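You operate a simulated robot arm through the tools that you are given. There is no shell and no other tool. Be economical: measure what you need, move in short steps, check, and stop when the job is done.

Carry out the task below with a simulated robot arm. There is one attempt and no reset: what you move stays moved.

## Task
Put the blue measuring tape in the teal box on the top of the side table. Then open the wrap drawer, fetch the yellow tape roll from the inside of the wrap drawer and set it on the cork mat, then shut the drawer. Then take the red carton and leave it in the white tray. Then push the drawer of the side cabinet shut. The order counts. Set down upright: blue measuring tape.

It is judged by the outcome, as a careful person would: the job done as asked, and still so three seconds after it is handed in. It fails if anything else is knocked over, pushed out of place, dropped, spilled or broken.

## Robot
A 7-joint arm with a vacuum gripper on a trunk, on a base that drives. Base frame: it is fixed to the floor where the robot stands at the start and does not move with it; the origin is under the middle of the robot, x ahead of it, y to its left, z up. Lengths are in mm, angles in degrees, forces in N, time in s.
Its first joint turns from -69.0 to 172.0 degrees. Places, roughly: blue measuring tape [500, 250, 750]; cork mat (22x13 cm) [-2060, -1640, 800]; drawer of the side cabinet [4200, 2800, 500]; red carton [-250, -2250, 750]; teal box [2500, 500, 750]; white tray (45x24x6 cm) [1600, 300, 200]; wrap drawer [1900, 200, 600]; yellow tape roll (5x5x4 cm) [1800, 200, 600]. Payload 1.06 kg.
Tool frame: the origin (TCP) lies in the middle of the cups' lips, and z points out of the cups. The gripper has 1 cup of 24 mm across, covering 24 by 24 mm (tool x, y); the bellows give 8 mm. With the vacuum on, a cup seals on a smooth face that it is pressed against (1 to 4 N); it does not hold porous or soft things. The pull reaches 23 N.
Orientation is that of the tool frame in the base frame, as [roll, pitch, yaw] about the fixed x, y, z axes, in that order (R = Rz(yaw) Ry(pitch) Rx(roll)). With the cups facing straight down, the tool's x points along the base's -x, its y along +y and its z along -z.

## Interface
- The arm moves only by the tool arm_command. Its arguments are lists of equal length, an entry for each row: "slide": the shift along the tool's x, y, z in mm, a list of three; "angular": the turn, a rotation vector about the tool's x, y, z in degrees, a list of three. In form: {"slide": [[tx, ty, tz], ...], "angular": [[wx, wy, wz], ...]}. A call has 1 to 10 rows; each row shifts and turns the commanded pose from where the row before left it, along the tool's axes as they then stand. "vacuum" is the vacuum: 1 switches it on, 0 off, set as the call begins (left out, the last holds). Each row takes 0.2 s and may step no farther than 50 mm and 8.6 degrees from the row before; otherwise, or with a gripper value out of range, the whole call is refused. A pose out of reach is approached as far as the arm can. The call stops where the force on the tool passes 40 N (or 10 N more than at its start, if that is more) or the arm is blocked; 0.2 s more then pass. The pull builds up within a second once a cup has sealed. Time passes only in rows, and 0.2 s behind the last, so rows that do not move give it time. The reply holds the time, the measured pose of the TCP, the force on the tool along the base axes and the pull of the vacuum, in the units named above and with some noise, with the torque about the TCP (base axes, N m) and any sound that the robot's microphone picked up.
- Cameras (640 x 400 px; columns grow to the right, rows downward): "scene" is now at [163, 49, 1182.3]; the picture's right is [0.55, -0.83, 0.00], its down [-0.43, -0.28, -0.86] and it looks along [0.71, 0.47, -0.51] (base axes); focal length 265 px, centre (320, 200). "wrist" rides on the gripper at [78, 19, -96] in the tool frame; the picture's right is [-0.24, 0.97, 0.00], its down [-0.71, -0.17, -0.69] and it looks along [-0.67, -0.16, 0.73] (tool axes); focal length 243 px, centre (320, 200). There is no depth. A picture from a camera that has moved, and an enlarged one, comes with that camera's place and axes in the base frame and with its lens. The place of the scene camera against the robot may be out by one fixed shift of up to 12 mm in any direction.
- grab_frame(camera): a new picture of that camera. No time passes.
- raise_lower(by): slides the trunk up (or, below 0, down) by that many mm; the arm and the scene camera ride with it, the base frame stays. It gives what a move gives, with no picture.
- steer(legs): drives the robot by 1 to 6 legs, each [ahead, left, turn to the left] in mm, mm and degrees, along the robot's own axes; the way and the turn of a leg run together, so that a leg with both is an arc; at most 1500 mm and 180 degrees a leg. The arm and the cameras ride along, it lands a little off, and it stops where it bumps. It gives what a move gives.
- pan_tilt(pan, tilt): turns the head with the scene camera to pan (to the left, within 80 degrees either way) and tilt (down, from -29 to 69), counted from straight ahead of the robot. It gives what a move gives.
- zoom(camera, box): a new picture of the part [left, top, right, bottom] of that camera's present view, enlarged. No time passes.
- finish_job(): hands the job in; it is judged then, once.

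Work in short steps. Places have to be worked out from the pictures, the camera data and where the tool is seen: move nearer, look again, correct. Check each grasp and each placing, and mend what went wrong. You have 165 turns and 108 pictures in all, those below and enlarged ones among them. Switch the vacuum off and draw the arm clear of the work before you hand the job in, unless the task says otherwise.

The tools are called after "Call:" as name(argument=value, ...) on one line, values as JSON. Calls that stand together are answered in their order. arm_command: Moves the arm, as the interface text tells. Its arguments: {"type":"object","properties":{"slide":{"type":"array","items":{"type":"array","items":{"type":"number"}}},"angular":{"type":"array","items":{"type":"array","items":{"type":"number"}}},"vacuum":{"type":"number"}},"required":["slide","angular"]} The other tools are called the same way: raise_lower (by) slides the trunk up or down; steer (legs) drives the base; pan_tilt (pan, tilt) turns the head that bears the scene camera; grab_frame (camera) takes a picture; zoom (camera, box) takes an enlarged picture of a part of a camera's view; finish_job () hands the job in.

At the start:

```text
t: 0.0
eef_pos: [259.9, 92.7, 1054.6]
ee_rot: [180.0, 0.0, 180.0]
force: [-0.1, 0.4, -0.9]
torque: [0.05, 0.02, -0.01]
pull: 0.0
trunk travel left (down, up): [-350.0, 142.0]
robot x, y, heading: [0.0, -0.2, 0.1]
head pan, tilt: [33.6, 30.9]
```

scene: 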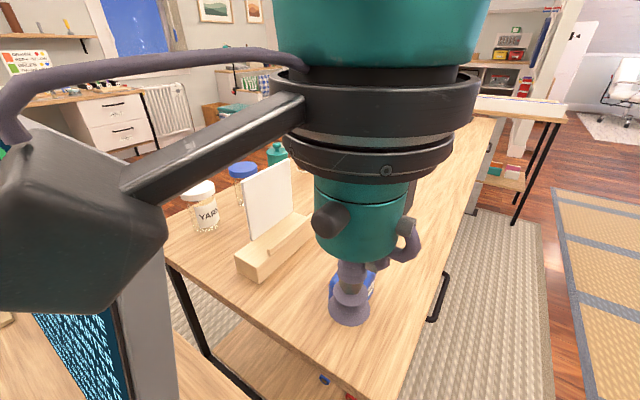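
wrist: 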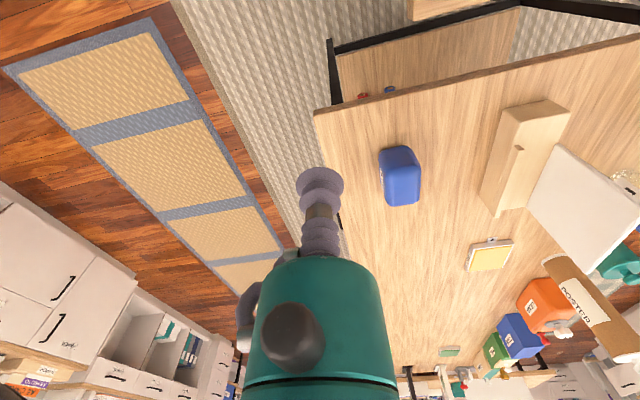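

The blue tape stands near the close edge of the bench. I look around with the head before acting.

Call:
pan_tilt(pan=5, tilt=25)

Call:
grab_frame(camera="scene")

Call:
zoom(camera="wrist", box=[340, 120, 500, 220])

```text
t: 0.9
eef_pos: [260.0, 92.1, 1056.0]
ee_rot: [-179.9, 0.0, 180.0]
force: [-0.8, 0.2, 0.4]
torque: [0.01, 0.0, -0.03]
pull: 0.0
trunk travel left (down, up): [-350.0, 142.0]
robot x, y, heading: [-0.5, -2.3, 0.0]
head pan, tilt: [5.0, 25.0]
```

```text
105 pictures are left
camera scene: at [179.8, 7.2, 1191.7], right [0.09, -1.0, 0.0], down [-0.42, -0.04, -0.91], along [0.9, 0.08, -0.42], focal length 265 px, centre (320, 200)
```

scene: 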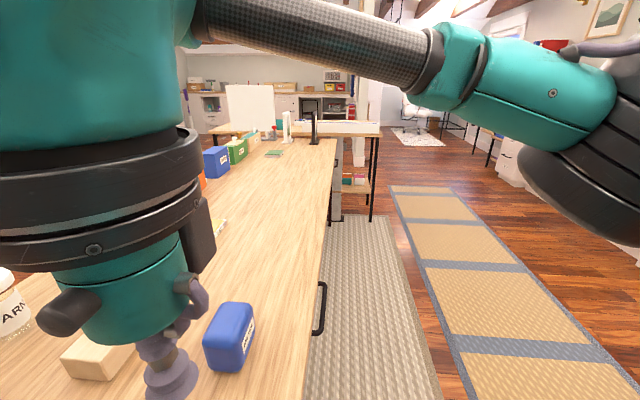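

```text
4.00 times, centred on (420, 170) of wrist
camera zoom: at [181.7, 111.4, 1150.8], right [0.24, 0.97, 0.0], down [0.71, -0.17, 0.69], along [0.67, -0.16, -0.73], focal length 970 px, centre (-80, 320)
```

zoom: 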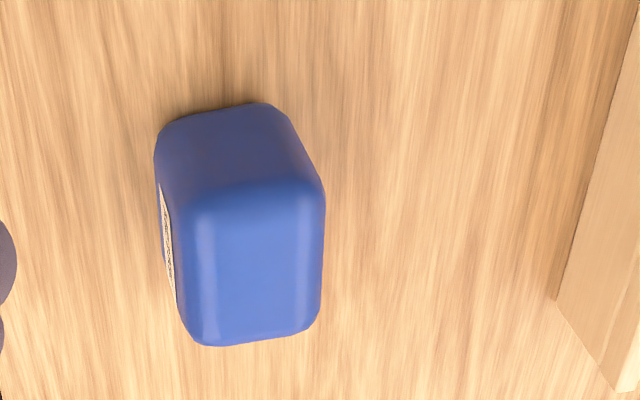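

The tape's top is near [520, 202, 785], table at about 713. I move the cup to hover above it at current height first.

Call:
arm_command(slide=[[-43, 18, 0], [-43, 18, 0], [-43, 18, 10], [-43, 18, 20], [-44, 18, 30], [-44, 18, 30]], angular=[[0, 0, 0], [0, 0, 0], [0, 0, 0], [0, 0, 0], [0, 0, 0], [0, 0, 0]])

Call:
grab_frame(camera="wrist")

```text
refused: row 4 steps farther than a row can; nothing moved
```

```text
103 pictures are left
camera wrist: at [181.7, 111.4, 1150.8], right [0.24, 0.97, 0.0], down [0.71, -0.17, 0.69], along [0.67, -0.16, -0.73], focal length 243 px, centre (320, 200)
```

wrist: 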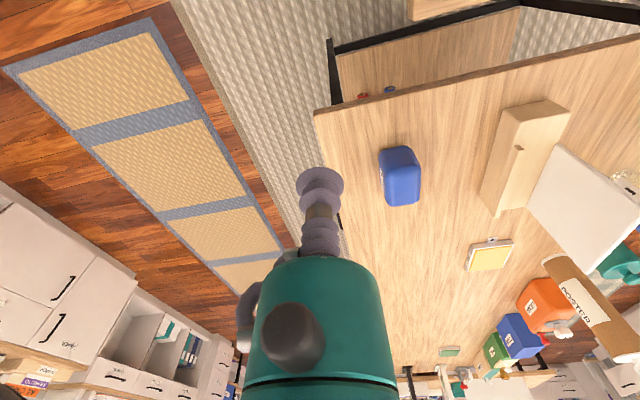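

The step was too long; I use smaller rows.

Call:
arm_command(slide=[[-37, 15.5, 15], [-37, 15.5, 15], [-37, 15.5, 15], [-37, 15.5, 15], [-37, 15.5, 15], [-37, 15.5, 15], [-37, 15.5, 15]], angular=[[0, 0, 0], [0, 0, 0], [0, 0, 0], [0, 0, 0], [0, 0, 0], [0, 0, 0], [0, 0, 0]])

Call:
grab_frame(camera="wrist")

Call:
grab_frame(camera="scene")

```text
t: 2.5
eef_pos: [487.6, 183.8, 961.0]
ee_rot: [179.9, 0.1, -180.0]
force: [0.1, 0.5, -0.7]
torque: [-0.01, 0.01, 0.01]
pull: 0.1
out of reach, approached as far as the arm can: row 7
trunk travel left (down, up): [-350.0, 142.0]
robot x, y, heading: [2.9, 0.3, 0.1]
head pan, tilt: [5.0, 25.0]
```

```text
102 pictures are left
camera wrist: at [409.0, 201.6, 1056.3], right [0.23, 0.97, 0.0], down [0.71, -0.17, 0.69], along [0.67, -0.16, -0.73], focal length 243 px, centre (320, 200)
```

wrist: 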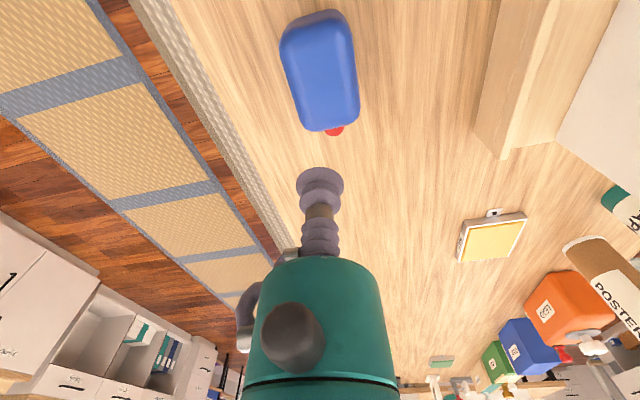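

```text
101 pictures are left
camera scene: at [179.8, 7.0, 1191.8], right [0.09, -1.0, 0.0], down [-0.42, -0.04, -0.91], along [0.9, 0.08, -0.42], focal length 265 px, centre (320, 200)
```

scene: 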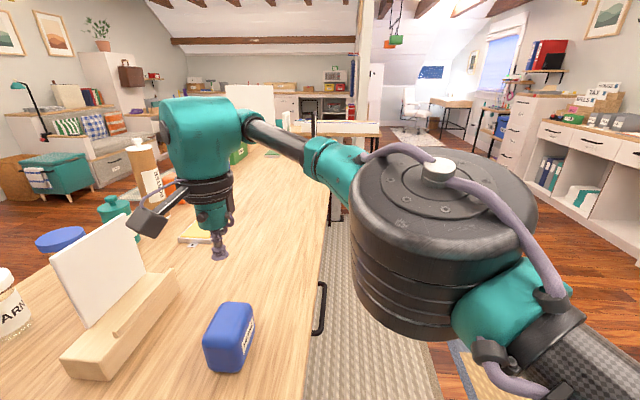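

Two wrist views put the tape's top closer to z≈815 at about [487, 190]; I'm nearly right above. I lower the trunk 90 mm and look again.

Call:
raise_lower(by=-90)

Call:
grab_frame(camera="wrist")

Call:
grab_frame(camera="scene")

```text
t: 3.8
eef_pos: [486.1, 181.5, 871.3]
ee_rot: [180.0, 0.0, -180.0]
force: [-0.2, 0.4, -0.6]
torque: [-0.01, 0.04, -0.02]
pull: 0.1
trunk travel left (down, up): [-260.0, 232.0]
robot x, y, heading: [4.2, -0.7, -0.1]
head pan, tilt: [5.0, 25.0]
```

```text
100 pictures are left
camera wrist: at [407.7, 201.6, 966.7], right [0.24, 0.97, 0.0], down [0.71, -0.17, 0.69], along [0.67, -0.16, -0.73], focal length 243 px, centre (320, 200)
```

wrist: 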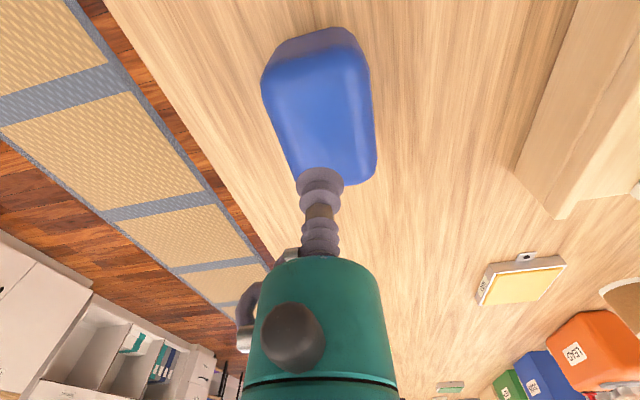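

```text
99 pictures are left
camera scene: at [199.4, 7.1, 1103.8], right [0.09, -1.0, 0.0], down [-0.42, -0.04, -0.91], along [0.9, 0.08, -0.42], focal length 265 px, centre (320, 200)
```

scene: 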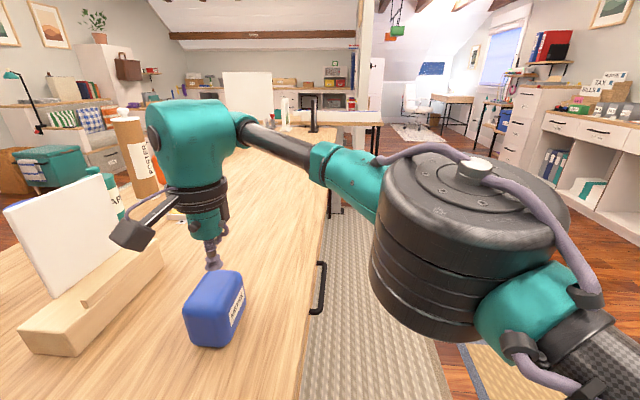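

The cup is right over the tape's centre; top estimated at z≈815. I turn on vacuum and descend in small steps.

Call:
arm_command(slide=[[-3, 2, 15], [0, 0, 15], [0, 0, 10], [0, 0, 5]], angular=[[0, 0, 0], [0, 0, 0], [0, 0, 0], [0, 0, 0]], vacuum=1)

```text
t: 4.8
eef_pos: [489.5, 184.2, 831.8]
ee_rot: [179.5, 0.3, 179.9]
force: [-2.9, -2.6, 14.9]
torque: [-0.05, 0.02, 0.01]
pull: 23.0
trunk travel left (down, up): [-260.0, 232.0]
robot x, y, heading: [-2.9, 0.9, -0.1]
head pan, tilt: [5.0, 25.0]
stopped in row 4: the force on the tool passed its limit (the readings are from after the stop); the commanded pose is now the measured one
```

Sealed with full pull. Top is z≈832. I lift slowly.

Call:
arm_command(slide=[[0, 0, -5], [0, 0, -15], [0, 0, -30], [20, -5, -30], [30, -10, -30], [40, -15, 0], [40, -15, 0]], angular=[[0, 0, 0], [0, 0, 0], [0, 0, 0], [0, 0, 0], [0, 0, 0], [0, 0, 0], [0, 0, 0]])

Call:
grab_frame(camera="wrist")

Call:
grab_frame(camera="scene")

```text
t: 6.4
eef_pos: [359.3, 138.4, 940.2]
ee_rot: [179.6, 0.2, 179.8]
force: [-0.1, 0.0, -1.6]
torque: [-0.04, 0.01, 0.01]
pull: 23.3
trunk travel left (down, up): [-260.0, 232.0]
robot x, y, heading: [1.2, -3.6, -0.0]
head pan, tilt: [5.0, 25.0]
```

```text
98 pictures are left
camera wrist: at [281.4, 156.8, 1034.8], right [0.24, 0.97, 0.01], down [0.7, -0.18, 0.69], along [0.67, -0.16, -0.73], focal length 243 px, centre (320, 200)
```

wrist: 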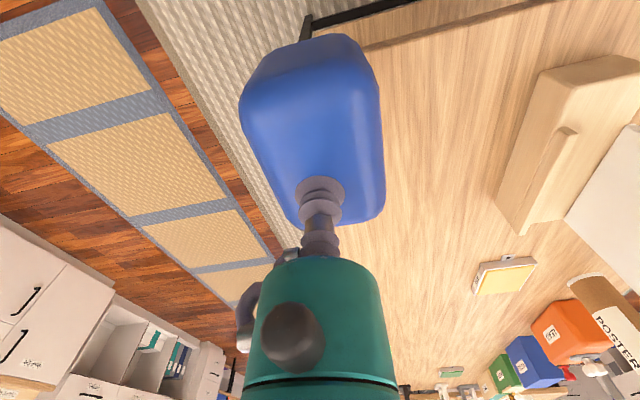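

```text
97 pictures are left
camera scene: at [199.5, 7.1, 1103.8], right [0.09, -1.0, 0.0], down [-0.42, -0.04, -0.91], along [0.9, 0.08, -0.42], focal length 265 px, centre (320, 200)
```

scene: 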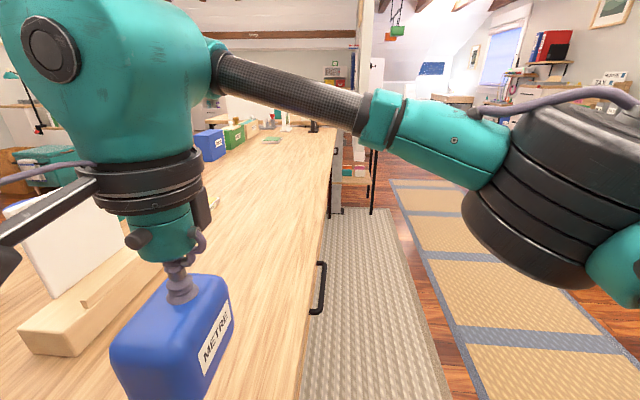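

The tape is held upright. I tuck the arm back a bit, then drive into the aisle along the right side of the bench to find the teal box.

Call:
arm_command(slide=[[40, 0, -20], [40, 0, -20]], angular=[[0, 0, 0], [0, 0, 0]])

Call:
steer(legs=[[0, -430, 0], [900, 0, 0]])

Call:
grab_frame(camera="scene")

Call:
grab_frame(camera="wrist")

```text
t: 7.0
eef_pos: [279.6, 139.0, 980.0]
ee_rot: [179.6, 0.1, 180.0]
force: [0.4, -1.0, -1.4]
torque: [0.02, -0.01, -0.01]
pull: 22.5
trunk travel left (down, up): [-260.0, 232.0]
robot x, y, heading: [-0.0, -2.7, -0.1]
head pan, tilt: [5.0, 25.0]
```

```text
t: 14.0
eef_pos: [1178.7, -303.3, 979.3]
ee_rot: [179.6, 0.3, 179.4]
force: [0.1, -1.3, -2.1]
torque: [0.02, 0.0, -0.01]
pull: 23.7
trunk travel left (down, up): [-260.0, 232.0]
robot x, y, heading: [897.8, -444.4, -0.7]
head pan, tilt: [5.0, 25.0]
```

```text
96 pictures are left
camera scene: at [1098.0, -434.8, 1103.7], right [0.08, -1.0, 0.0], down [-0.42, -0.03, -0.91], along [0.9, 0.07, -0.42], focal length 265 px, centre (320, 200)
```

scene: 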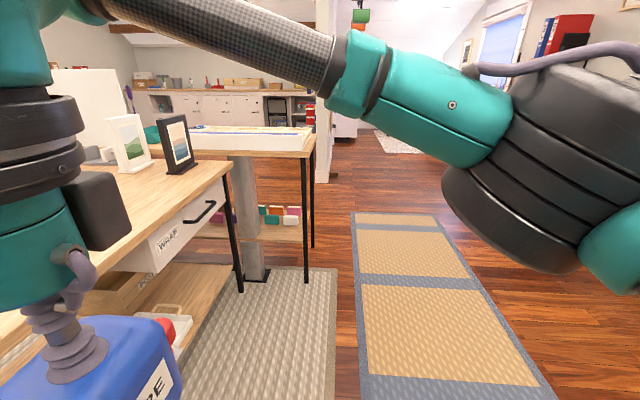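

```text
95 pictures are left
camera wrist: at [1100.7, -284.4, 1074.6], right [0.25, 0.97, 0.01], down [0.7, -0.18, 0.69], along [0.67, -0.16, -0.73], focal length 243 px, centre (320, 200)
```

wrist: 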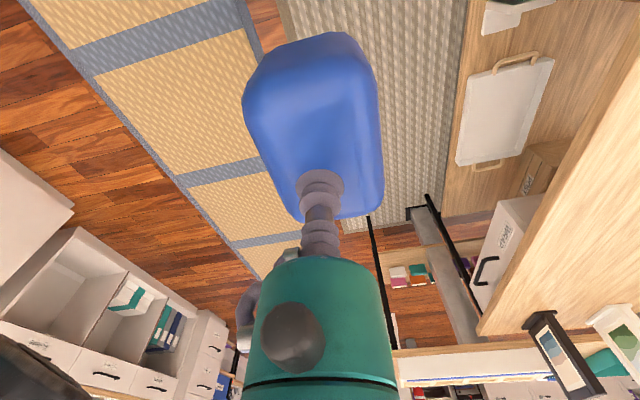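

I see the wrap drawer, white tray below, and the side table behind the bench end. I turn the head left toward the teal box.

Call:
pan_tilt(pan=30, tilt=12)

Call:
steer(legs=[[550, 0, 0]])

Call:
grab_frame(camera="scene")

Call:
grab_frame(camera="wrist")

```text
t: 14.9
eef_pos: [1179.9, -304.5, 980.3]
ee_rot: [179.6, 0.1, 179.4]
force: [-0.1, 0.0, -2.5]
torque: [-0.02, 0.01, -0.04]
pull: 22.5
trunk travel left (down, up): [-260.0, 232.0]
robot x, y, heading: [899.1, -440.4, -0.4]
head pan, tilt: [30.0, 12.0]
```

```text
t: 18.0
eef_pos: [1727.1, -308.7, 979.4]
ee_rot: [179.6, 0.2, 179.4]
force: [-0.9, -0.1, -1.7]
torque: [-0.04, -0.04, 0.01]
pull: 22.6
trunk travel left (down, up): [-260.0, 232.0]
robot x, y, heading: [1444.0, -448.0, -0.3]
head pan, tilt: [30.0, 12.0]
```

```text
94 pictures are left
camera scene: at [1635.0, -401.3, 1124.9], right [0.49, -0.87, 0.0], down [-0.18, -0.1, -0.98], along [0.85, 0.48, -0.21], focal length 265 px, centre (320, 200)
```

scene: 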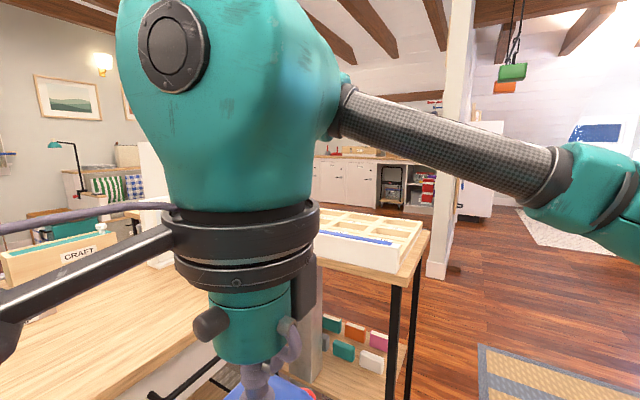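

```text
93 pictures are left
camera wrist: at [1648.3, -289.6, 1074.6], right [0.25, 0.97, 0.01], down [0.7, -0.18, 0.69], along [0.67, -0.16, -0.73], focal length 243 px, centre (320, 200)
```

wrist: 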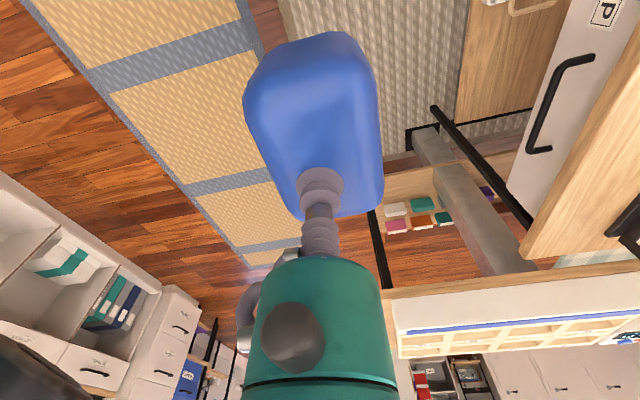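

The side table spans roughly x 2295–2780 with its right end near y≈-283; the box is further left on it. I drive around its right end and look at it from there.

Call:
steer(legs=[[0, -350, 0], [1350, 0, 0]])

Call:
pan_tilt(pan=80, tilt=20)

Call:
grab_frame(camera="scene")

```text
t: 26.6
eef_pos: [3065.4, -660.6, 978.7]
ee_rot: [179.6, 0.3, -179.8]
force: [1.2, 0.2, -1.1]
torque: [-0.06, -0.03, 0.0]
pull: 22.4
trunk travel left (down, up): [-260.0, 232.0]
robot x, y, heading: [2783.1, -801.1, 0.2]
head pan, tilt: [30.0, 12.0]
```

```text
t: 27.8
eef_pos: [3064.9, -660.2, 979.2]
ee_rot: [179.6, 0.2, -179.9]
force: [0.4, 0.1, -0.9]
torque: [0.01, -0.01, 0.02]
pull: 22.9
trunk travel left (down, up): [-260.0, 232.0]
robot x, y, heading: [2783.7, -798.9, 0.5]
head pan, tilt: [80.0, 20.0]
```

```text
92 pictures are left
camera scene: at [2909.8, -708.6, 1111.9], right [0.99, -0.17, 0.0], down [-0.06, -0.34, -0.94], along [0.16, 0.93, -0.34], focal length 265 px, centre (320, 200)
```

scene: 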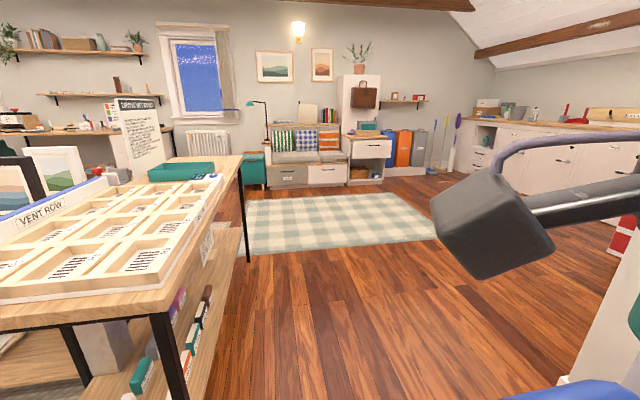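

The teal box is on the side table's far end, and a free aisle lies behind it. I drive ahead, turn left, and go up the aisle with the table on my left.

Call:
steer(legs=[[360, 0, 0], [0, 0, 90], [1050, 0, 0]])

Call:
pan_tilt(pan=60, tilt=32)

Call:
grab_frame(camera="scene")

```text
t: 39.0
eef_pos: [2995.3, 538.3, 979.6]
ee_rot: [179.6, 0.1, -89.7]
force: [-0.6, 0.0, -1.6]
torque: [0.01, -0.02, 0.0]
pull: 23.4
trunk travel left (down, up): [-260.0, 232.0]
robot x, y, heading: [3134.8, 260.7, 90.5]
head pan, tilt: [80.0, 20.0]
```

```text
t: 39.9
eef_pos: [2996.3, 539.9, 979.2]
ee_rot: [179.6, 0.2, -89.9]
force: [-0.9, -0.7, -2.4]
torque: [0.01, 0.01, 0.01]
pull: 22.8
trunk travel left (down, up): [-260.0, 232.0]
robot x, y, heading: [3132.9, 260.5, 90.2]
head pan, tilt: [60.0, 32.0]
```

```text
91 pictures are left
camera scene: at [3055.4, 413.8, 1092.7], right [0.49, 0.87, 0.0], down [0.46, -0.26, -0.85], along [-0.74, 0.42, -0.53], focal length 265 px, centre (320, 200)
```

scene: 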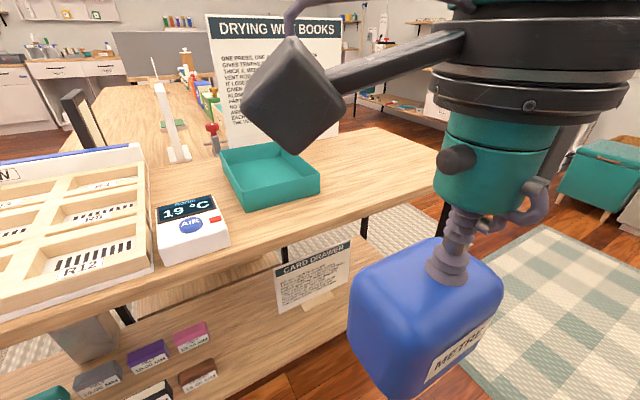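

The teal box spans about x 2255–2525, y 515–700. I drive level with it and closer to the table.

Call:
steer(legs=[[250, 0, 0], [0, 130, 0]])

Call:
pan_tilt(pan=80, tilt=40)

Call:
grab_frame(camera="scene")

Call:
grab_frame(camera="wrist")

```text
t: 42.5
eef_pos: [2867.5, 787.5, 979.8]
ee_rot: [179.7, 0.2, -89.9]
force: [0.1, 0.4, -1.8]
torque: [-0.01, -0.05, 0.0]
pull: 23.0
trunk travel left (down, up): [-260.0, 232.0]
robot x, y, heading: [3004.2, 509.5, 90.0]
head pan, tilt: [60.0, 32.0]
```

```text
t: 43.4
eef_pos: [2866.8, 787.9, 978.7]
ee_rot: [179.6, 0.2, -90.0]
force: [-0.9, -0.2, -2.6]
torque: [0.0, -0.01, -0.01]
pull: 22.9
trunk travel left (down, up): [-260.0, 232.0]
robot x, y, heading: [3007.6, 509.0, 90.2]
head pan, tilt: [80.0, 40.0]
```

```text
90 pictures are left
camera scene: at [2919.8, 632.6, 1080.5], right [0.17, 0.99, 0.0], down [0.63, -0.11, -0.77], along [-0.75, 0.13, -0.64], focal length 265 px, centre (320, 200)
```

scene: 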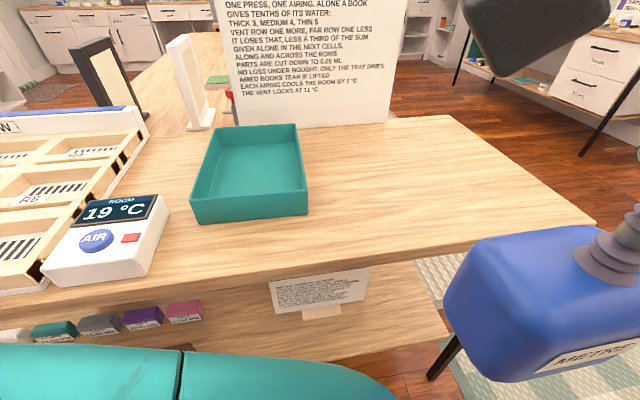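

```text
89 pictures are left
camera wrist: at [2848.5, 709.5, 1074.6], right [-0.97, 0.23, 0.01], down [0.17, 0.71, 0.69], along [0.16, 0.67, -0.73], focal length 243 px, centre (320, 200)
```

wrist: 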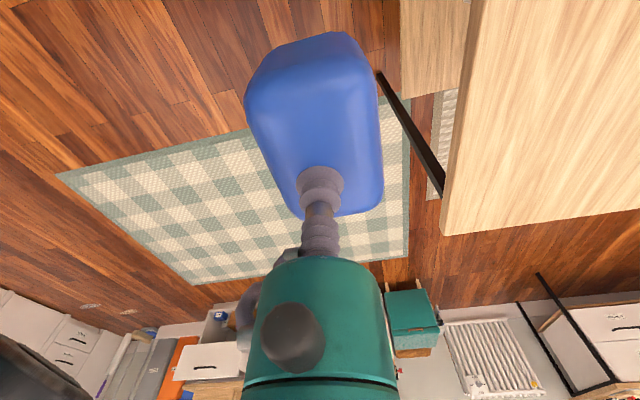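

The box rim is about z≈828, x 2346–2595, y 494–672. I edge 40 mm closer, then carry the tape over at height.

Call:
steer(legs=[[0, 40, 0]])

Call:
arm_command(slide=[[23, 37, 0], [23, 37, 0], [23, 37, 0], [23, 37, 0], [23, 37, 0], [23, 37, 0], [23, 37, 0], [23, 37, 0], [20, 36, 0]], angular=[[0, 0, 0], [0, 0, 0], [0, 0, 0], [0, 0, 0], [0, 0, 0], [0, 0, 0], [0, 0, 0], [0, 0, 0], [0, 0, 0]])

Call:
grab_frame(camera="scene")

Call:
grab_frame(camera="wrist")

```text
t: 44.3
eef_pos: [2828.1, 787.2, 978.6]
ee_rot: [179.6, 0.2, -90.0]
force: [-0.4, -0.2, -1.9]
torque: [0.03, -0.01, 0.01]
pull: 22.7
trunk travel left (down, up): [-260.0, 232.0]
robot x, y, heading: [2965.7, 506.9, 90.4]
head pan, tilt: [80.0, 40.0]
```

```text
t: 46.3
eef_pos: [2745.3, 679.1, 977.8]
ee_rot: [179.5, 0.1, -89.9]
force: [-1.1, -0.1, -1.6]
torque: [0.02, -0.03, 0.0]
pull: 22.6
out of reach, approached as far as the arm can: row 3, 4, 5, 6, 7, 8, 9
trunk travel left (down, up): [-260.0, 232.0]
robot x, y, heading: [2967.2, 509.7, 90.3]
head pan, tilt: [80.0, 40.0]
```

```text
88 pictures are left
camera scene: at [2879.9, 632.3, 1080.4], right [0.17, 0.99, 0.0], down [0.63, -0.11, -0.77], along [-0.75, 0.13, -0.64], focal length 265 px, centre (320, 200)
```

scene: 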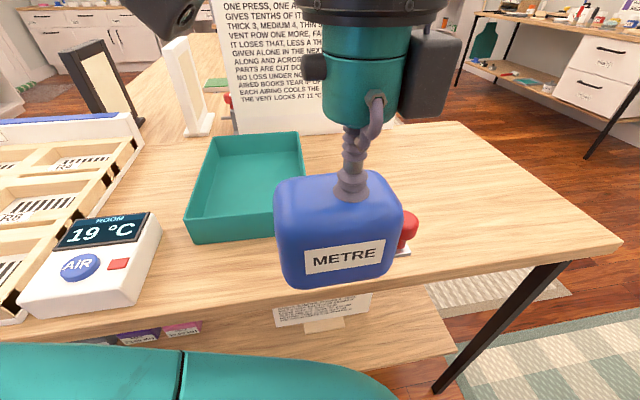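

```text
87 pictures are left
camera wrist: at [2727.5, 600.2, 1073.8], right [-0.97, 0.23, 0.01], down [0.18, 0.71, 0.69], along [0.15, 0.67, -0.73], focal length 243 px, centre (320, 200)
```

wrist: 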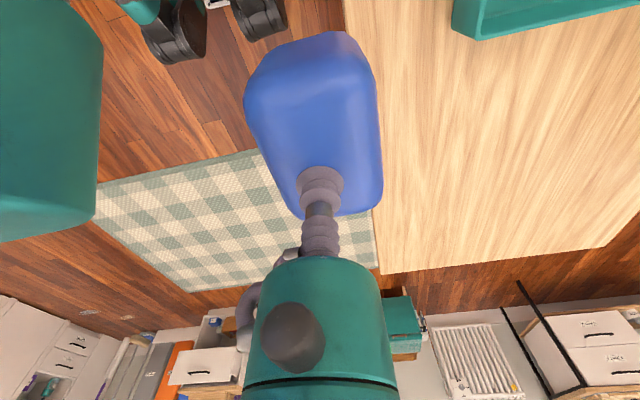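

The arm stalled, probably a wrist joint limit with the tool's yaw held fixed. I turn the tool about the vertical to follow the arm's swing.

Call:
arm_command(slide=[[0, 0, 0], [0, 0, 0], [0, 0, 0], [0, 0, 0], [0, 0, 0], [0, 0, 0]], angular=[[0, 0, -8], [0, 0, -8], [0, 0, -8], [0, 0, -8], [0, 0, -8], [0, 0, -8]])

```text
t: 47.7
eef_pos: [2744.6, 679.0, 978.7]
ee_rot: [179.8, 0.4, -41.7]
force: [0.4, 0.0, -2.0]
torque: [0.0, 0.01, -0.02]
pull: 23.0
trunk travel left (down, up): [-260.0, 232.0]
robot x, y, heading: [2967.6, 511.4, 90.0]
head pan, tilt: [80.0, 40.0]
```

Turning worked. Now I continue toward the box centre.

Call:
arm_command(slide=[[-17.9, 34.6, 0], [-17.9, 34.6, 0], [-17.9, 34.6, 0], [-17.9, 34.6, 0], [-17.9, 34.6, 0], [-17.9, 34.6, 0], [-17.9, 34.6, 0]], angular=[[0, 0, 0], [0, 0, 0], [0, 0, 0], [0, 0, 0], [0, 0, 0], [0, 0, 0], [0, 0, 0]])

Call:
grab_frame(camera="scene")

Call:
grab_frame(camera="wrist")

```text
t: 49.3
eef_pos: [2746.4, 679.0, 978.3]
ee_rot: [179.9, 0.5, -41.8]
force: [0.1, 0.0, -1.7]
torque: [-0.02, -0.01, 0.0]
pull: 23.1
out of reach, approached as far as the arm can: row 1, 2, 3, 4, 5, 6, 7
trunk travel left (down, up): [-260.0, 232.0]
robot x, y, heading: [2964.8, 507.4, 90.0]
head pan, tilt: [80.0, 40.0]
```

```text
86 pictures are left
camera scene: at [2879.9, 632.4, 1080.4], right [0.17, 0.99, 0.0], down [0.63, -0.11, -0.77], along [-0.75, 0.13, -0.64], focal length 265 px, centre (320, 200)
```

scene: 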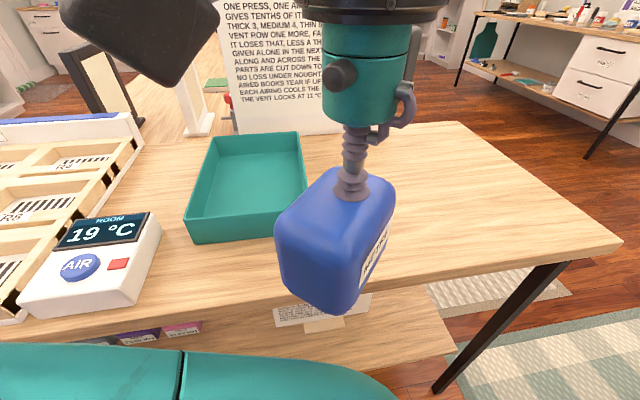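

```text
85 pictures are left
camera wrist: at [2791.9, 612.1, 1073.9], right [-0.82, -0.57, 0.0], down [-0.41, 0.6, 0.69], along [-0.39, 0.57, -0.72], focal length 243 px, centre (320, 200)
```

wrist: 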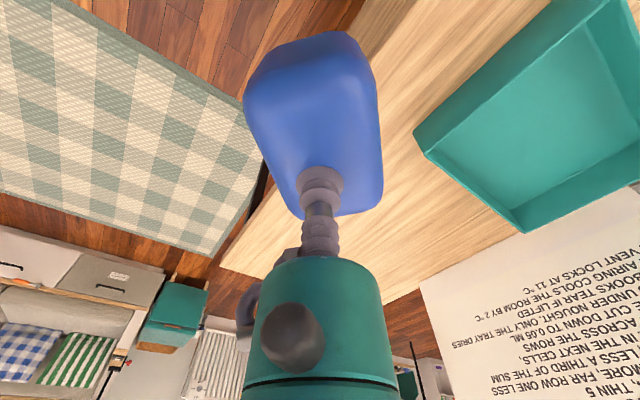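

Still stuck. I test moving purely toward -x (robot left).

Call:
arm_command(slide=[[-28, 25, 0], [-28, 25, 0], [-28, 25, 0], [-28, 25, 0]], angular=[[0, 0, 0], [0, 0, 0], [0, 0, 0], [0, 0, 0]])

```text
t: 50.3
eef_pos: [2733.6, 716.9, 978.2]
ee_rot: [179.7, 0.4, -41.9]
force: [0.7, 0.1, -1.4]
torque: [0.02, -0.01, 0.03]
pull: 22.4
out of reach, approached as far as the arm can: row 1, 2, 3, 4
trunk travel left (down, up): [-260.0, 232.0]
robot x, y, heading: [2962.1, 508.7, 90.2]
head pan, tilt: [80.0, 40.0]
```

The arm's joint range seems to favour its front/right side. I back off, turn the robot to face the table, and reach straight ahead as with the pick.

Call:
steer(legs=[[0, -100, 0], [150, 0, 0], [0, 0, 90]])

Call:
pan_tilt(pan=0, tilt=40)

Call:
grab_frame(camera="scene")

```text
t: 56.2
eef_pos: [2853.5, 432.4, 979.2]
ee_rot: [179.8, 0.5, 47.1]
force: [0.6, -0.1, -2.4]
torque: [-0.01, 0.02, 0.02]
pull: 23.0
trunk travel left (down, up): [-260.0, 232.0]
robot x, y, heading: [3065.1, 662.3, 179.3]
head pan, tilt: [80.0, 40.0]
```

```text
t: 57.7
eef_pos: [2851.2, 432.6, 981.8]
ee_rot: [179.5, 0.6, 46.8]
force: [-0.4, -0.6, -1.6]
torque: [0.0, 0.0, 0.0]
pull: 22.4
trunk travel left (down, up): [-260.0, 232.0]
robot x, y, heading: [3068.0, 659.7, 179.3]
head pan, tilt: [0.0, 40.0]
```

```text
84 pictures are left
camera scene: at [2882.9, 613.0, 1081.1], right [-0.56, 0.83, 0.0], down [0.53, 0.36, -0.77], along [-0.64, -0.43, -0.64], focal length 265 px, centre (320, 200)
```

scene: 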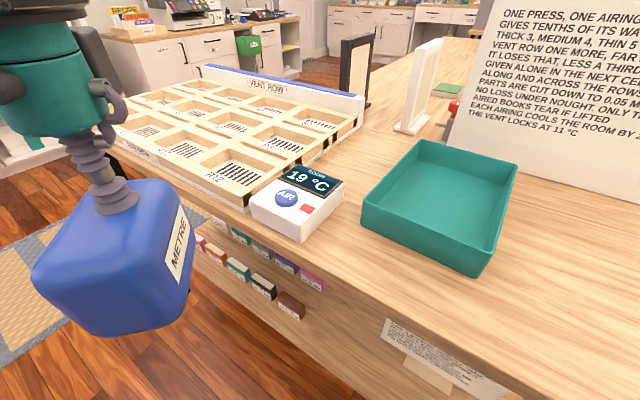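

I rotate the tool back square, shift the tape to the robot's right, and then approach.

Call:
arm_command(slide=[[27.5, -25.5, 0], [27.5, -25.5, 0], [27.5, -25.5, 0], [27.5, -25.5, 0], [0, 0, 0], [0, 0, 0], [0, 0, 0], [0, 0, 0], [0, 0, 0], [0, 0, 0]], angular=[[0, 0, 0], [0, 0, 0], [0, 0, 0], [0, 0, 0], [0, 0, 7.8], [0, 0, 7.8], [0, 0, 7.8], [0, 0, 7.8], [0, 0, 7.8], [0, 0, 7.8]])

Call:
steer(legs=[[90, 0, 0]])

Call:
grab_frame(camera="scene")

```text
t: 58.5
eef_pos: [2849.3, 535.2, 980.0]
ee_rot: [178.8, 1.2, 44.2]
force: [-6.4, -21.7, 2.5]
torque: [2.54, -1.07, -1.49]
pull: 22.8
trunk travel left (down, up): [-260.0, 232.0]
robot x, y, heading: [3064.4, 661.2, 179.5]
head pan, tilt: [0.0, 40.0]
stopped in row 4: the force on the tool passed its limit (the readings are from after the stop); the commanded pose is now the measured one
```

```text
t: 59.7
eef_pos: [2765.1, 536.5, 977.8]
ee_rot: [179.0, 1.2, 44.3]
force: [-2.0, -2.3, -1.8]
torque: [0.24, -0.23, -0.07]
pull: 21.8
trunk travel left (down, up): [-260.0, 232.0]
robot x, y, heading: [2982.6, 660.1, 179.4]
head pan, tilt: [0.0, 40.0]
stopped in leg 1: the force on the tool passed its limit (the readings are from after the stop); the commanded pose is now the measured one
```

```text
83 pictures are left
camera scene: at [2785.2, 662.8, 1080.5], right [0.01, 1.0, 0.0], down [0.64, -0.01, -0.77], along [-0.77, 0.01, -0.64], focal length 265 px, centre (320, 200)
```

scene: 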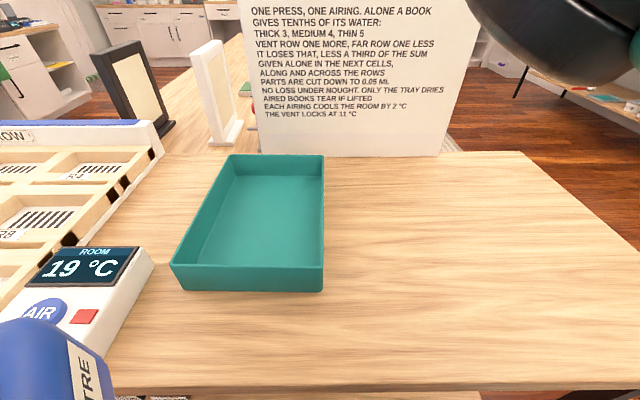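

The hand brushed the head while shifting right. I move it forward and slightly left, clear of the head, staying high.

Call:
arm_command(slide=[[-10, 15, 0], [-27, -26, 0], [-27, -26, 0], [-27, -26, 0], [-27, -26, 0], [-27, -26, 0]], angular=[[0, 0, 0], [0, 0, 0], [0, 0, 0], [0, 0, 0], [0, 0, 0], [0, 0, 0]])

Call:
grab_frame(camera="scene")

Call:
grab_frame(camera="wrist")

```text
t: 61.1
eef_pos: [2582.5, 518.5, 979.5]
ee_rot: [178.8, 1.0, 44.3]
force: [0.5, 0.6, -1.7]
torque: [0.02, 0.03, 0.0]
pull: 22.9
trunk travel left (down, up): [-260.0, 232.0]
robot x, y, heading: [2984.2, 663.7, 179.5]
head pan, tilt: [0.0, 40.0]
```

```text
82 pictures are left
camera scene: at [2784.6, 662.9, 1080.4], right [0.01, 1.0, 0.0], down [0.64, -0.01, -0.77], along [-0.77, 0.01, -0.64], focal length 265 px, centre (320, 200)
```

scene: 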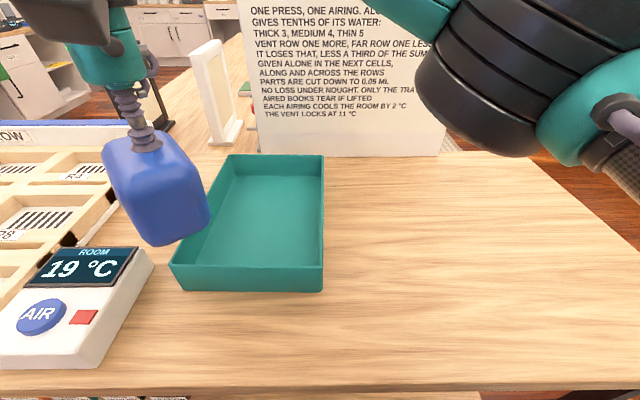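

```text
81 pictures are left
camera wrist: at [2650.3, 561.9, 1073.5], right [0.51, -0.86, 0.02], down [-0.63, -0.35, 0.7], along [-0.59, -0.37, -0.72], focal length 243 px, centre (320, 200)
```

wrist: 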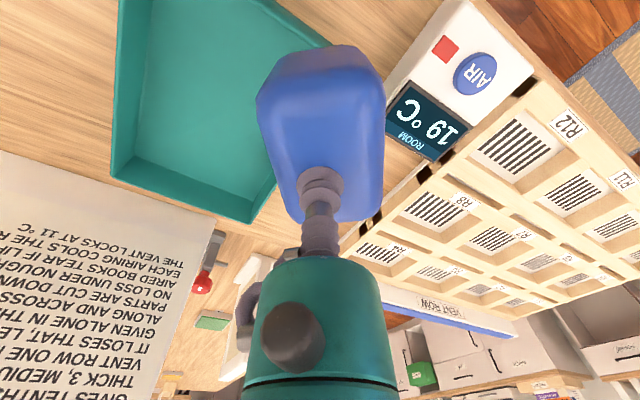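

Box confirmed at x 2347–2597, y 495–671. I move the tape over its centre and descend partway.

Call:
arm_command(slide=[[-7, -37, 0], [-7, -37, 0], [-6.5, -37, 0], [0, 0, 20], [0, 0, 20]], angular=[[0, 0, 0], [0, 0, 0], [0, 0, 0], [0, 0, 0], [0, 0, 0]])

Call:
grab_frame(camera="scene")

Call:
grab_frame(camera="wrist")

```text
t: 62.3
eef_pos: [2489.2, 580.8, 937.3]
ee_rot: [178.9, 1.2, 44.2]
force: [0.0, 0.0, -2.3]
torque: [0.0, 0.08, 0.02]
pull: 22.1
trunk travel left (down, up): [-260.0, 232.0]
robot x, y, heading: [2978.5, 659.9, 179.7]
head pan, tilt: [0.0, 40.0]
```

```text
80 pictures are left
camera scene: at [2784.6, 663.0, 1080.4], right [0.01, 1.0, 0.0], down [0.64, -0.01, -0.77], along [-0.77, 0.01, -0.64], focal length 265 px, centre (320, 200)
```

scene: 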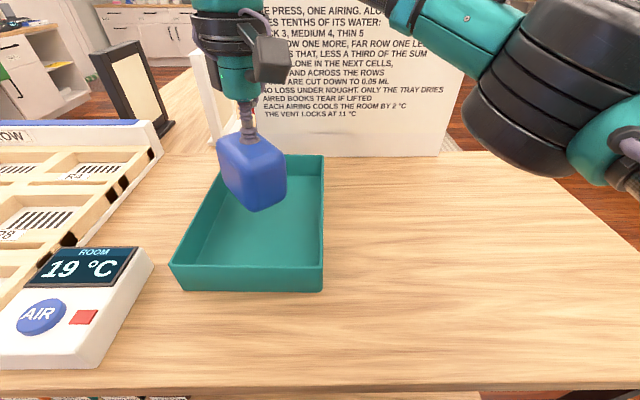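

```text
79 pictures are left
camera wrist: at [2558.7, 625.2, 1031.2], right [0.51, -0.86, 0.02], down [-0.63, -0.35, 0.7], along [-0.59, -0.37, -0.72], focal length 243 px, centre (320, 200)
```

wrist: 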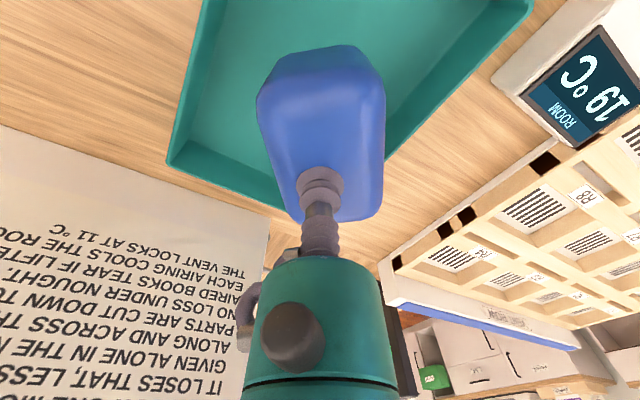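

The tape is over the box interior. I descend gently until contact.

Call:
arm_command(slide=[[0, 0, 20], [0, 0, 20], [0, 0, 10], [0, 0, 6], [0, 0, 5], [0, 0, 5], [0, 0, 4], [0, 0, 4], [0, 0, 4]], angular=[[0, 0, 0], [0, 0, 0], [0, 0, 0], [0, 0, 0], [0, 0, 0], [0, 0, 0], [0, 0, 0], [0, 0, 0], [0, 0, 0]])

Call:
grab_frame(camera="scene")

```text
t: 63.8
eef_pos: [2489.6, 579.6, 875.6]
ee_rot: [178.8, 1.9, 44.3]
force: [1.8, 1.3, 12.4]
torque: [0.13, -0.01, 0.01]
pull: 22.9
trunk travel left (down, up): [-260.0, 232.0]
robot x, y, heading: [2980.9, 661.2, 179.4]
head pan, tilt: [0.0, 40.0]
stopped in row 7: the force on the tool passed its limit (the readings are from after the stop); the commanded pose is now the measured one
```

```text
78 pictures are left
camera scene: at [2785.6, 663.2, 1080.5], right [0.01, 1.0, 0.0], down [0.64, -0.01, -0.77], along [-0.77, 0.01, -0.64], focal length 265 px, centre (320, 200)
```

scene: 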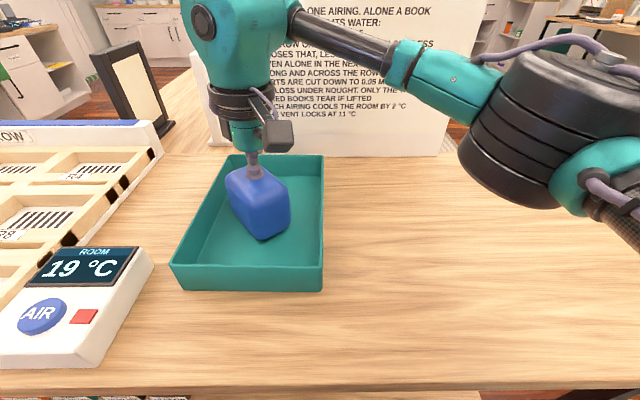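

Contact at z≈876, tape standing in the box. I release the vacuum, wait, and lift straight.

Call:
arm_command(slide=[[0, 0, -1], [0, 0, 0], [0, 0, 0], [0, 0, 0], [0, 0, 0], [0, 0, -8], [0, 0, -20], [0, 0, -40], [0, 0, -40]], angular=[[0, 0, 0], [0, 0, 0], [0, 0, 0], [0, 0, 0], [0, 0, 0], [0, 0, 0], [0, 0, 0], [0, 0, 0], [0, 0, 0]], vacuum=0)

Call:
grab_frame(camera="scene")

```text
t: 65.8
eef_pos: [2490.1, 584.0, 983.9]
ee_rot: [178.9, 1.6, 44.3]
force: [-1.0, -0.1, -0.2]
torque: [-0.02, -0.01, -0.01]
pull: 0.1
trunk travel left (down, up): [-260.0, 232.0]
robot x, y, heading: [2981.5, 662.3, 179.6]
head pan, tilt: [0.0, 40.0]
```

```text
77 pictures are left
camera scene: at [2784.9, 662.9, 1080.5], right [0.01, 1.0, 0.0], down [0.64, -0.01, -0.77], along [-0.77, 0.01, -0.64], focal length 265 px, centre (320, 200)
```

scene: 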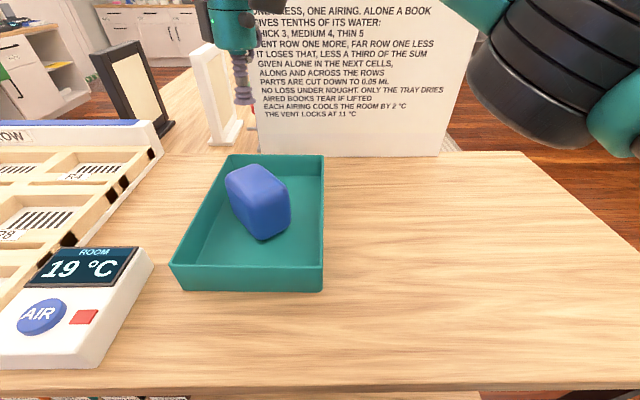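

The tape stands upright in the teal box. I retract the arm and drive back to the aisle to the wrap drawer, robot facing the bench side.

Call:
arm_command(slide=[[17, 37, 0], [17, 37, 0], [17, 37, 0], [17, 37, 0], [17, 37, 0]], angular=[[0, 0, 0], [0, 0, 0], [0, 0, 0], [0, 0, 0], [0, 0, 0]])

Call:
steer(legs=[[-160, 0, 0], [0, 1460, 0], [1300, 0, 0], [0, 0, -90]])

Call:
pan_tilt(pan=0, tilt=30)

Call:
grab_frame(camera="scene")

```text
t: 67.0
eef_pos: [2681.5, 509.8, 986.6]
ee_rot: [178.9, 1.6, 44.1]
force: [0.1, 0.7, 1.3]
torque: [0.05, -0.02, 0.0]
pull: 0.2
trunk travel left (down, up): [-260.0, 232.0]
robot x, y, heading: [2984.2, 662.2, 179.3]
head pan, tilt: [0.0, 40.0]
```

```text
t: 85.1
eef_pos: [1680.9, -498.1, 986.2]
ee_rot: [178.8, 1.5, -44.4]
force: [-1.0, -0.1, -0.3]
torque: [0.0, 0.0, 0.03]
pull: 0.1
trunk travel left (down, up): [-260.0, 232.0]
robot x, y, heading: [1838.0, -795.8, 90.8]
head pan, tilt: [0.0, 40.0]
```

```text
t: 85.8
eef_pos: [1679.6, -498.2, 986.6]
ee_rot: [178.9, 1.6, -44.3]
force: [0.5, 0.1, -1.2]
torque: [0.02, 0.0, 0.0]
pull: 0.1
trunk travel left (down, up): [-260.0, 232.0]
robot x, y, heading: [1835.5, -797.7, 90.8]
head pan, tilt: [0.0, 30.0]
```

```text
76 pictures are left
camera scene: at [1833.8, -596.5, 1095.8], right [1.0, 0.01, 0.0], down [0.01, -0.5, -0.87], along [-0.01, 0.87, -0.5], focal length 265 px, centre (320, 200)
```

scene: 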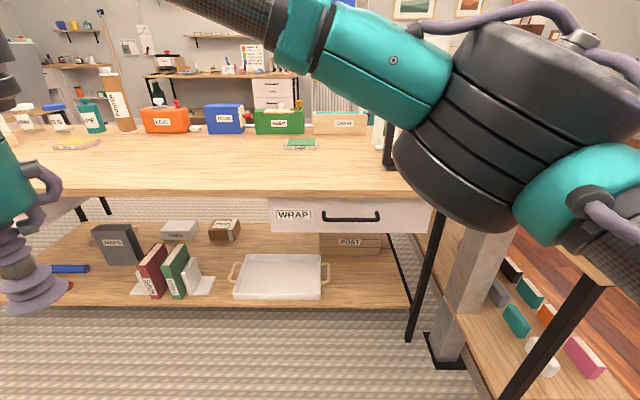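

The drawer front spans x≈1690–2140, z≈625–737 at y≈45, with a bar handle. I plan to seal the cup on the face below the handle and pull by driving back. First I square the tool and move the hand out forward and down.

Call:
arm_command(slide=[[0, 0, 0], [0, 0, 0], [0, 0, 0], [0, 0, 0], [0, 0, 0], [0, 0, 0], [-30, 0, 35], [-30, 0, 35], [-30, 0, 35]], angular=[[0, 0, 7.6], [0, 0, 7.6], [0, 0, 7.6], [0, 0, 7.6], [0, 0, 7.6], [0, 0, 7.6], [0, 0, 0], [0, 0, 0], [0, 0, 0]])

Call:
arm_command(slide=[[0, 0, 0], [0, 0, 0], [0, 0, 0], [0, 0, 0], [0, 0, 0], [0, 0, 0], [0, 0, 0], [0, 0, 0], [0, 0, 0], [0, 0, 0]], angular=[[0, -8.2, 0], [0, -8.2, 0], [0, -8.2, 0], [0, -8.2, 0], [0, -8.2, 0], [0, -8.2, 0], [0, -8.2, 0], [0, -8.2, 0], [0, -8.2, 0], [0, -8.2, 0]])

```text
t: 87.8
eef_pos: [1677.7, -407.6, 882.2]
ee_rot: [178.0, 0.2, -90.0]
force: [0.7, -0.6, -0.4]
torque: [-0.02, -0.03, -0.02]
pull: 0.2
trunk travel left (down, up): [-260.0, 232.0]
robot x, y, heading: [1836.1, -795.7, 90.6]
head pan, tilt: [0.0, 30.0]
```

```text
t: 90.0
eef_pos: [1678.0, -406.3, 882.5]
ee_rot: [165.2, 82.1, -104.6]
force: [-0.7, -0.6, 0.2]
torque: [-0.01, 0.01, -0.01]
pull: 0.0
trunk travel left (down, up): [-260.0, 232.0]
robot x, y, heading: [1839.3, -792.8, 90.9]
head pan, tilt: [0.0, 30.0]
```

The tool now faces nearly +y (7.6° low). I finish the rotation, shift 60 mm right, then lower the trunk to drawer height.

Call:
arm_command(slide=[[0, 0, 0], [0, -30, 0], [0, -30, 0]], angular=[[0, -7.6, 0], [0, 0, 0], [0, 0, 0]])

Call:
raise_lower(by=-225)

Call:
grab_frame(camera="scene")

Call:
grab_frame(camera="wrist")

```text
t: 90.8
eef_pos: [1746.8, -386.1, 888.9]
ee_rot: [92.4, 88.0, -177.6]
force: [0.2, 0.3, -0.2]
torque: [-0.01, -0.01, 0.02]
pull: 0.0
out of reach, approached as far as the arm can: row 1
trunk travel left (down, up): [-260.0, 232.0]
robot x, y, heading: [1835.4, -796.8, 90.6]
head pan, tilt: [0.0, 30.0]
```

```text
t: 93.2
eef_pos: [1747.2, -360.8, 629.3]
ee_rot: [161.9, 83.8, -108.1]
force: [0.3, -0.6, -0.4]
torque: [0.01, 0.0, 0.02]
pull: 0.0
trunk travel left (down, up): [-35.0, 457.0]
robot x, y, heading: [1841.5, -795.2, 90.4]
head pan, tilt: [0.0, 30.0]
```

```text
75 pictures are left
camera scene: at [1833.0, -523.0, 853.6], right [1.0, 0.01, 0.0], down [0.01, -0.5, -0.87], along [-0.01, 0.87, -0.5], focal length 265 px, centre (320, 200)
```

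scene: 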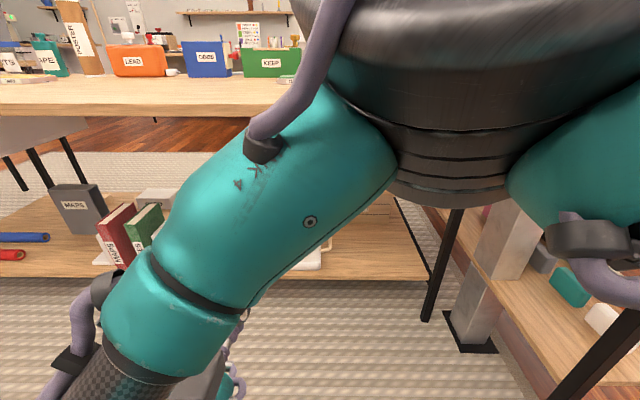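

```text
74 pictures are left
camera wrist: at [1726.0, -463.7, 561.6], right [-0.96, 0.03, 0.27], down [0.2, -0.61, 0.77], along [0.18, 0.79, 0.58], focal length 243 px, centre (320, 200)
```

wrist: 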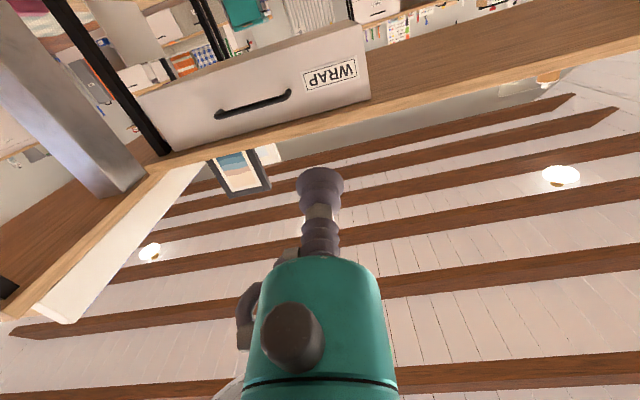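

Triangulating both cameras: drawer face at y≈83, z 594–719, handle centre ≈[1917, 62, 663]. I'll correct the 6° droop, then drive right 170 and ahead to face it below the handle.

Call:
arm_command(slide=[[0, 0, 0]], angular=[[0, -6, 0]])

Call:
steer(legs=[[0, -170, 0], [330, 0, 0]])

Call:
grab_frame(camera="wrist")

Call:
grab_frame(camera="scene")

```text
t: 93.6
eef_pos: [1756.3, -338.6, 634.8]
ee_rot: [101.8, 88.1, -168.3]
force: [-0.3, 0.3, 0.1]
torque: [0.0, 0.03, 0.01]
pull: 0.1
out of reach, approached as far as the arm can: row 1
trunk travel left (down, up): [-35.0, 457.0]
robot x, y, heading: [1836.1, -793.4, 90.6]
head pan, tilt: [0.0, 30.0]
```

```text
t: 96.9
eef_pos: [1926.8, -7.2, 633.0]
ee_rot: [102.6, 88.0, -167.7]
force: [0.3, 1.1, -0.5]
torque: [-0.01, 0.0, -0.02]
pull: 0.0
trunk travel left (down, up): [-35.0, 457.0]
robot x, y, heading: [2006.2, -459.3, 90.6]
head pan, tilt: [0.0, 30.0]
```

```text
73 pictures are left
camera wrist: at [1904.3, -102.7, 556.2], right [-0.96, 0.01, 0.27], down [0.19, -0.68, 0.71], along [0.19, 0.73, 0.65], focal length 243 px, centre (320, 200)
```

wrist: 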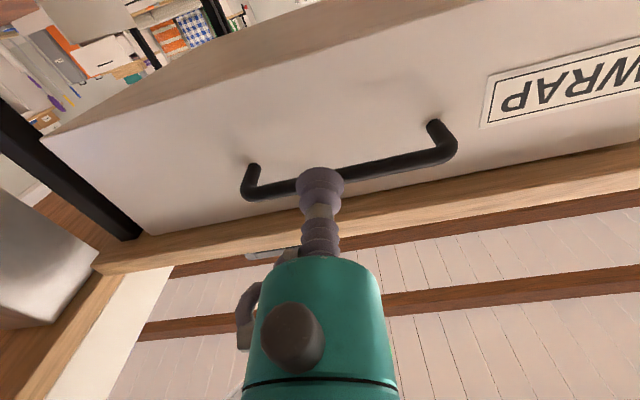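

```text
72 pictures are left
camera scene: at [2002.2, -191.2, 853.6], right [1.0, 0.01, 0.0], down [0.0, -0.5, -0.87], along [-0.01, 0.87, -0.5], focal length 265 px, centre (320, 200)
```

scene: 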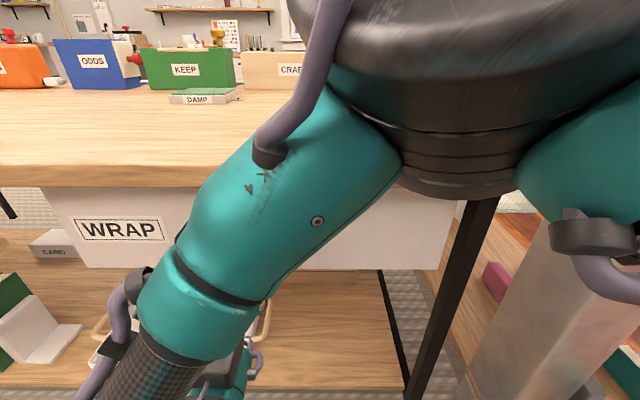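

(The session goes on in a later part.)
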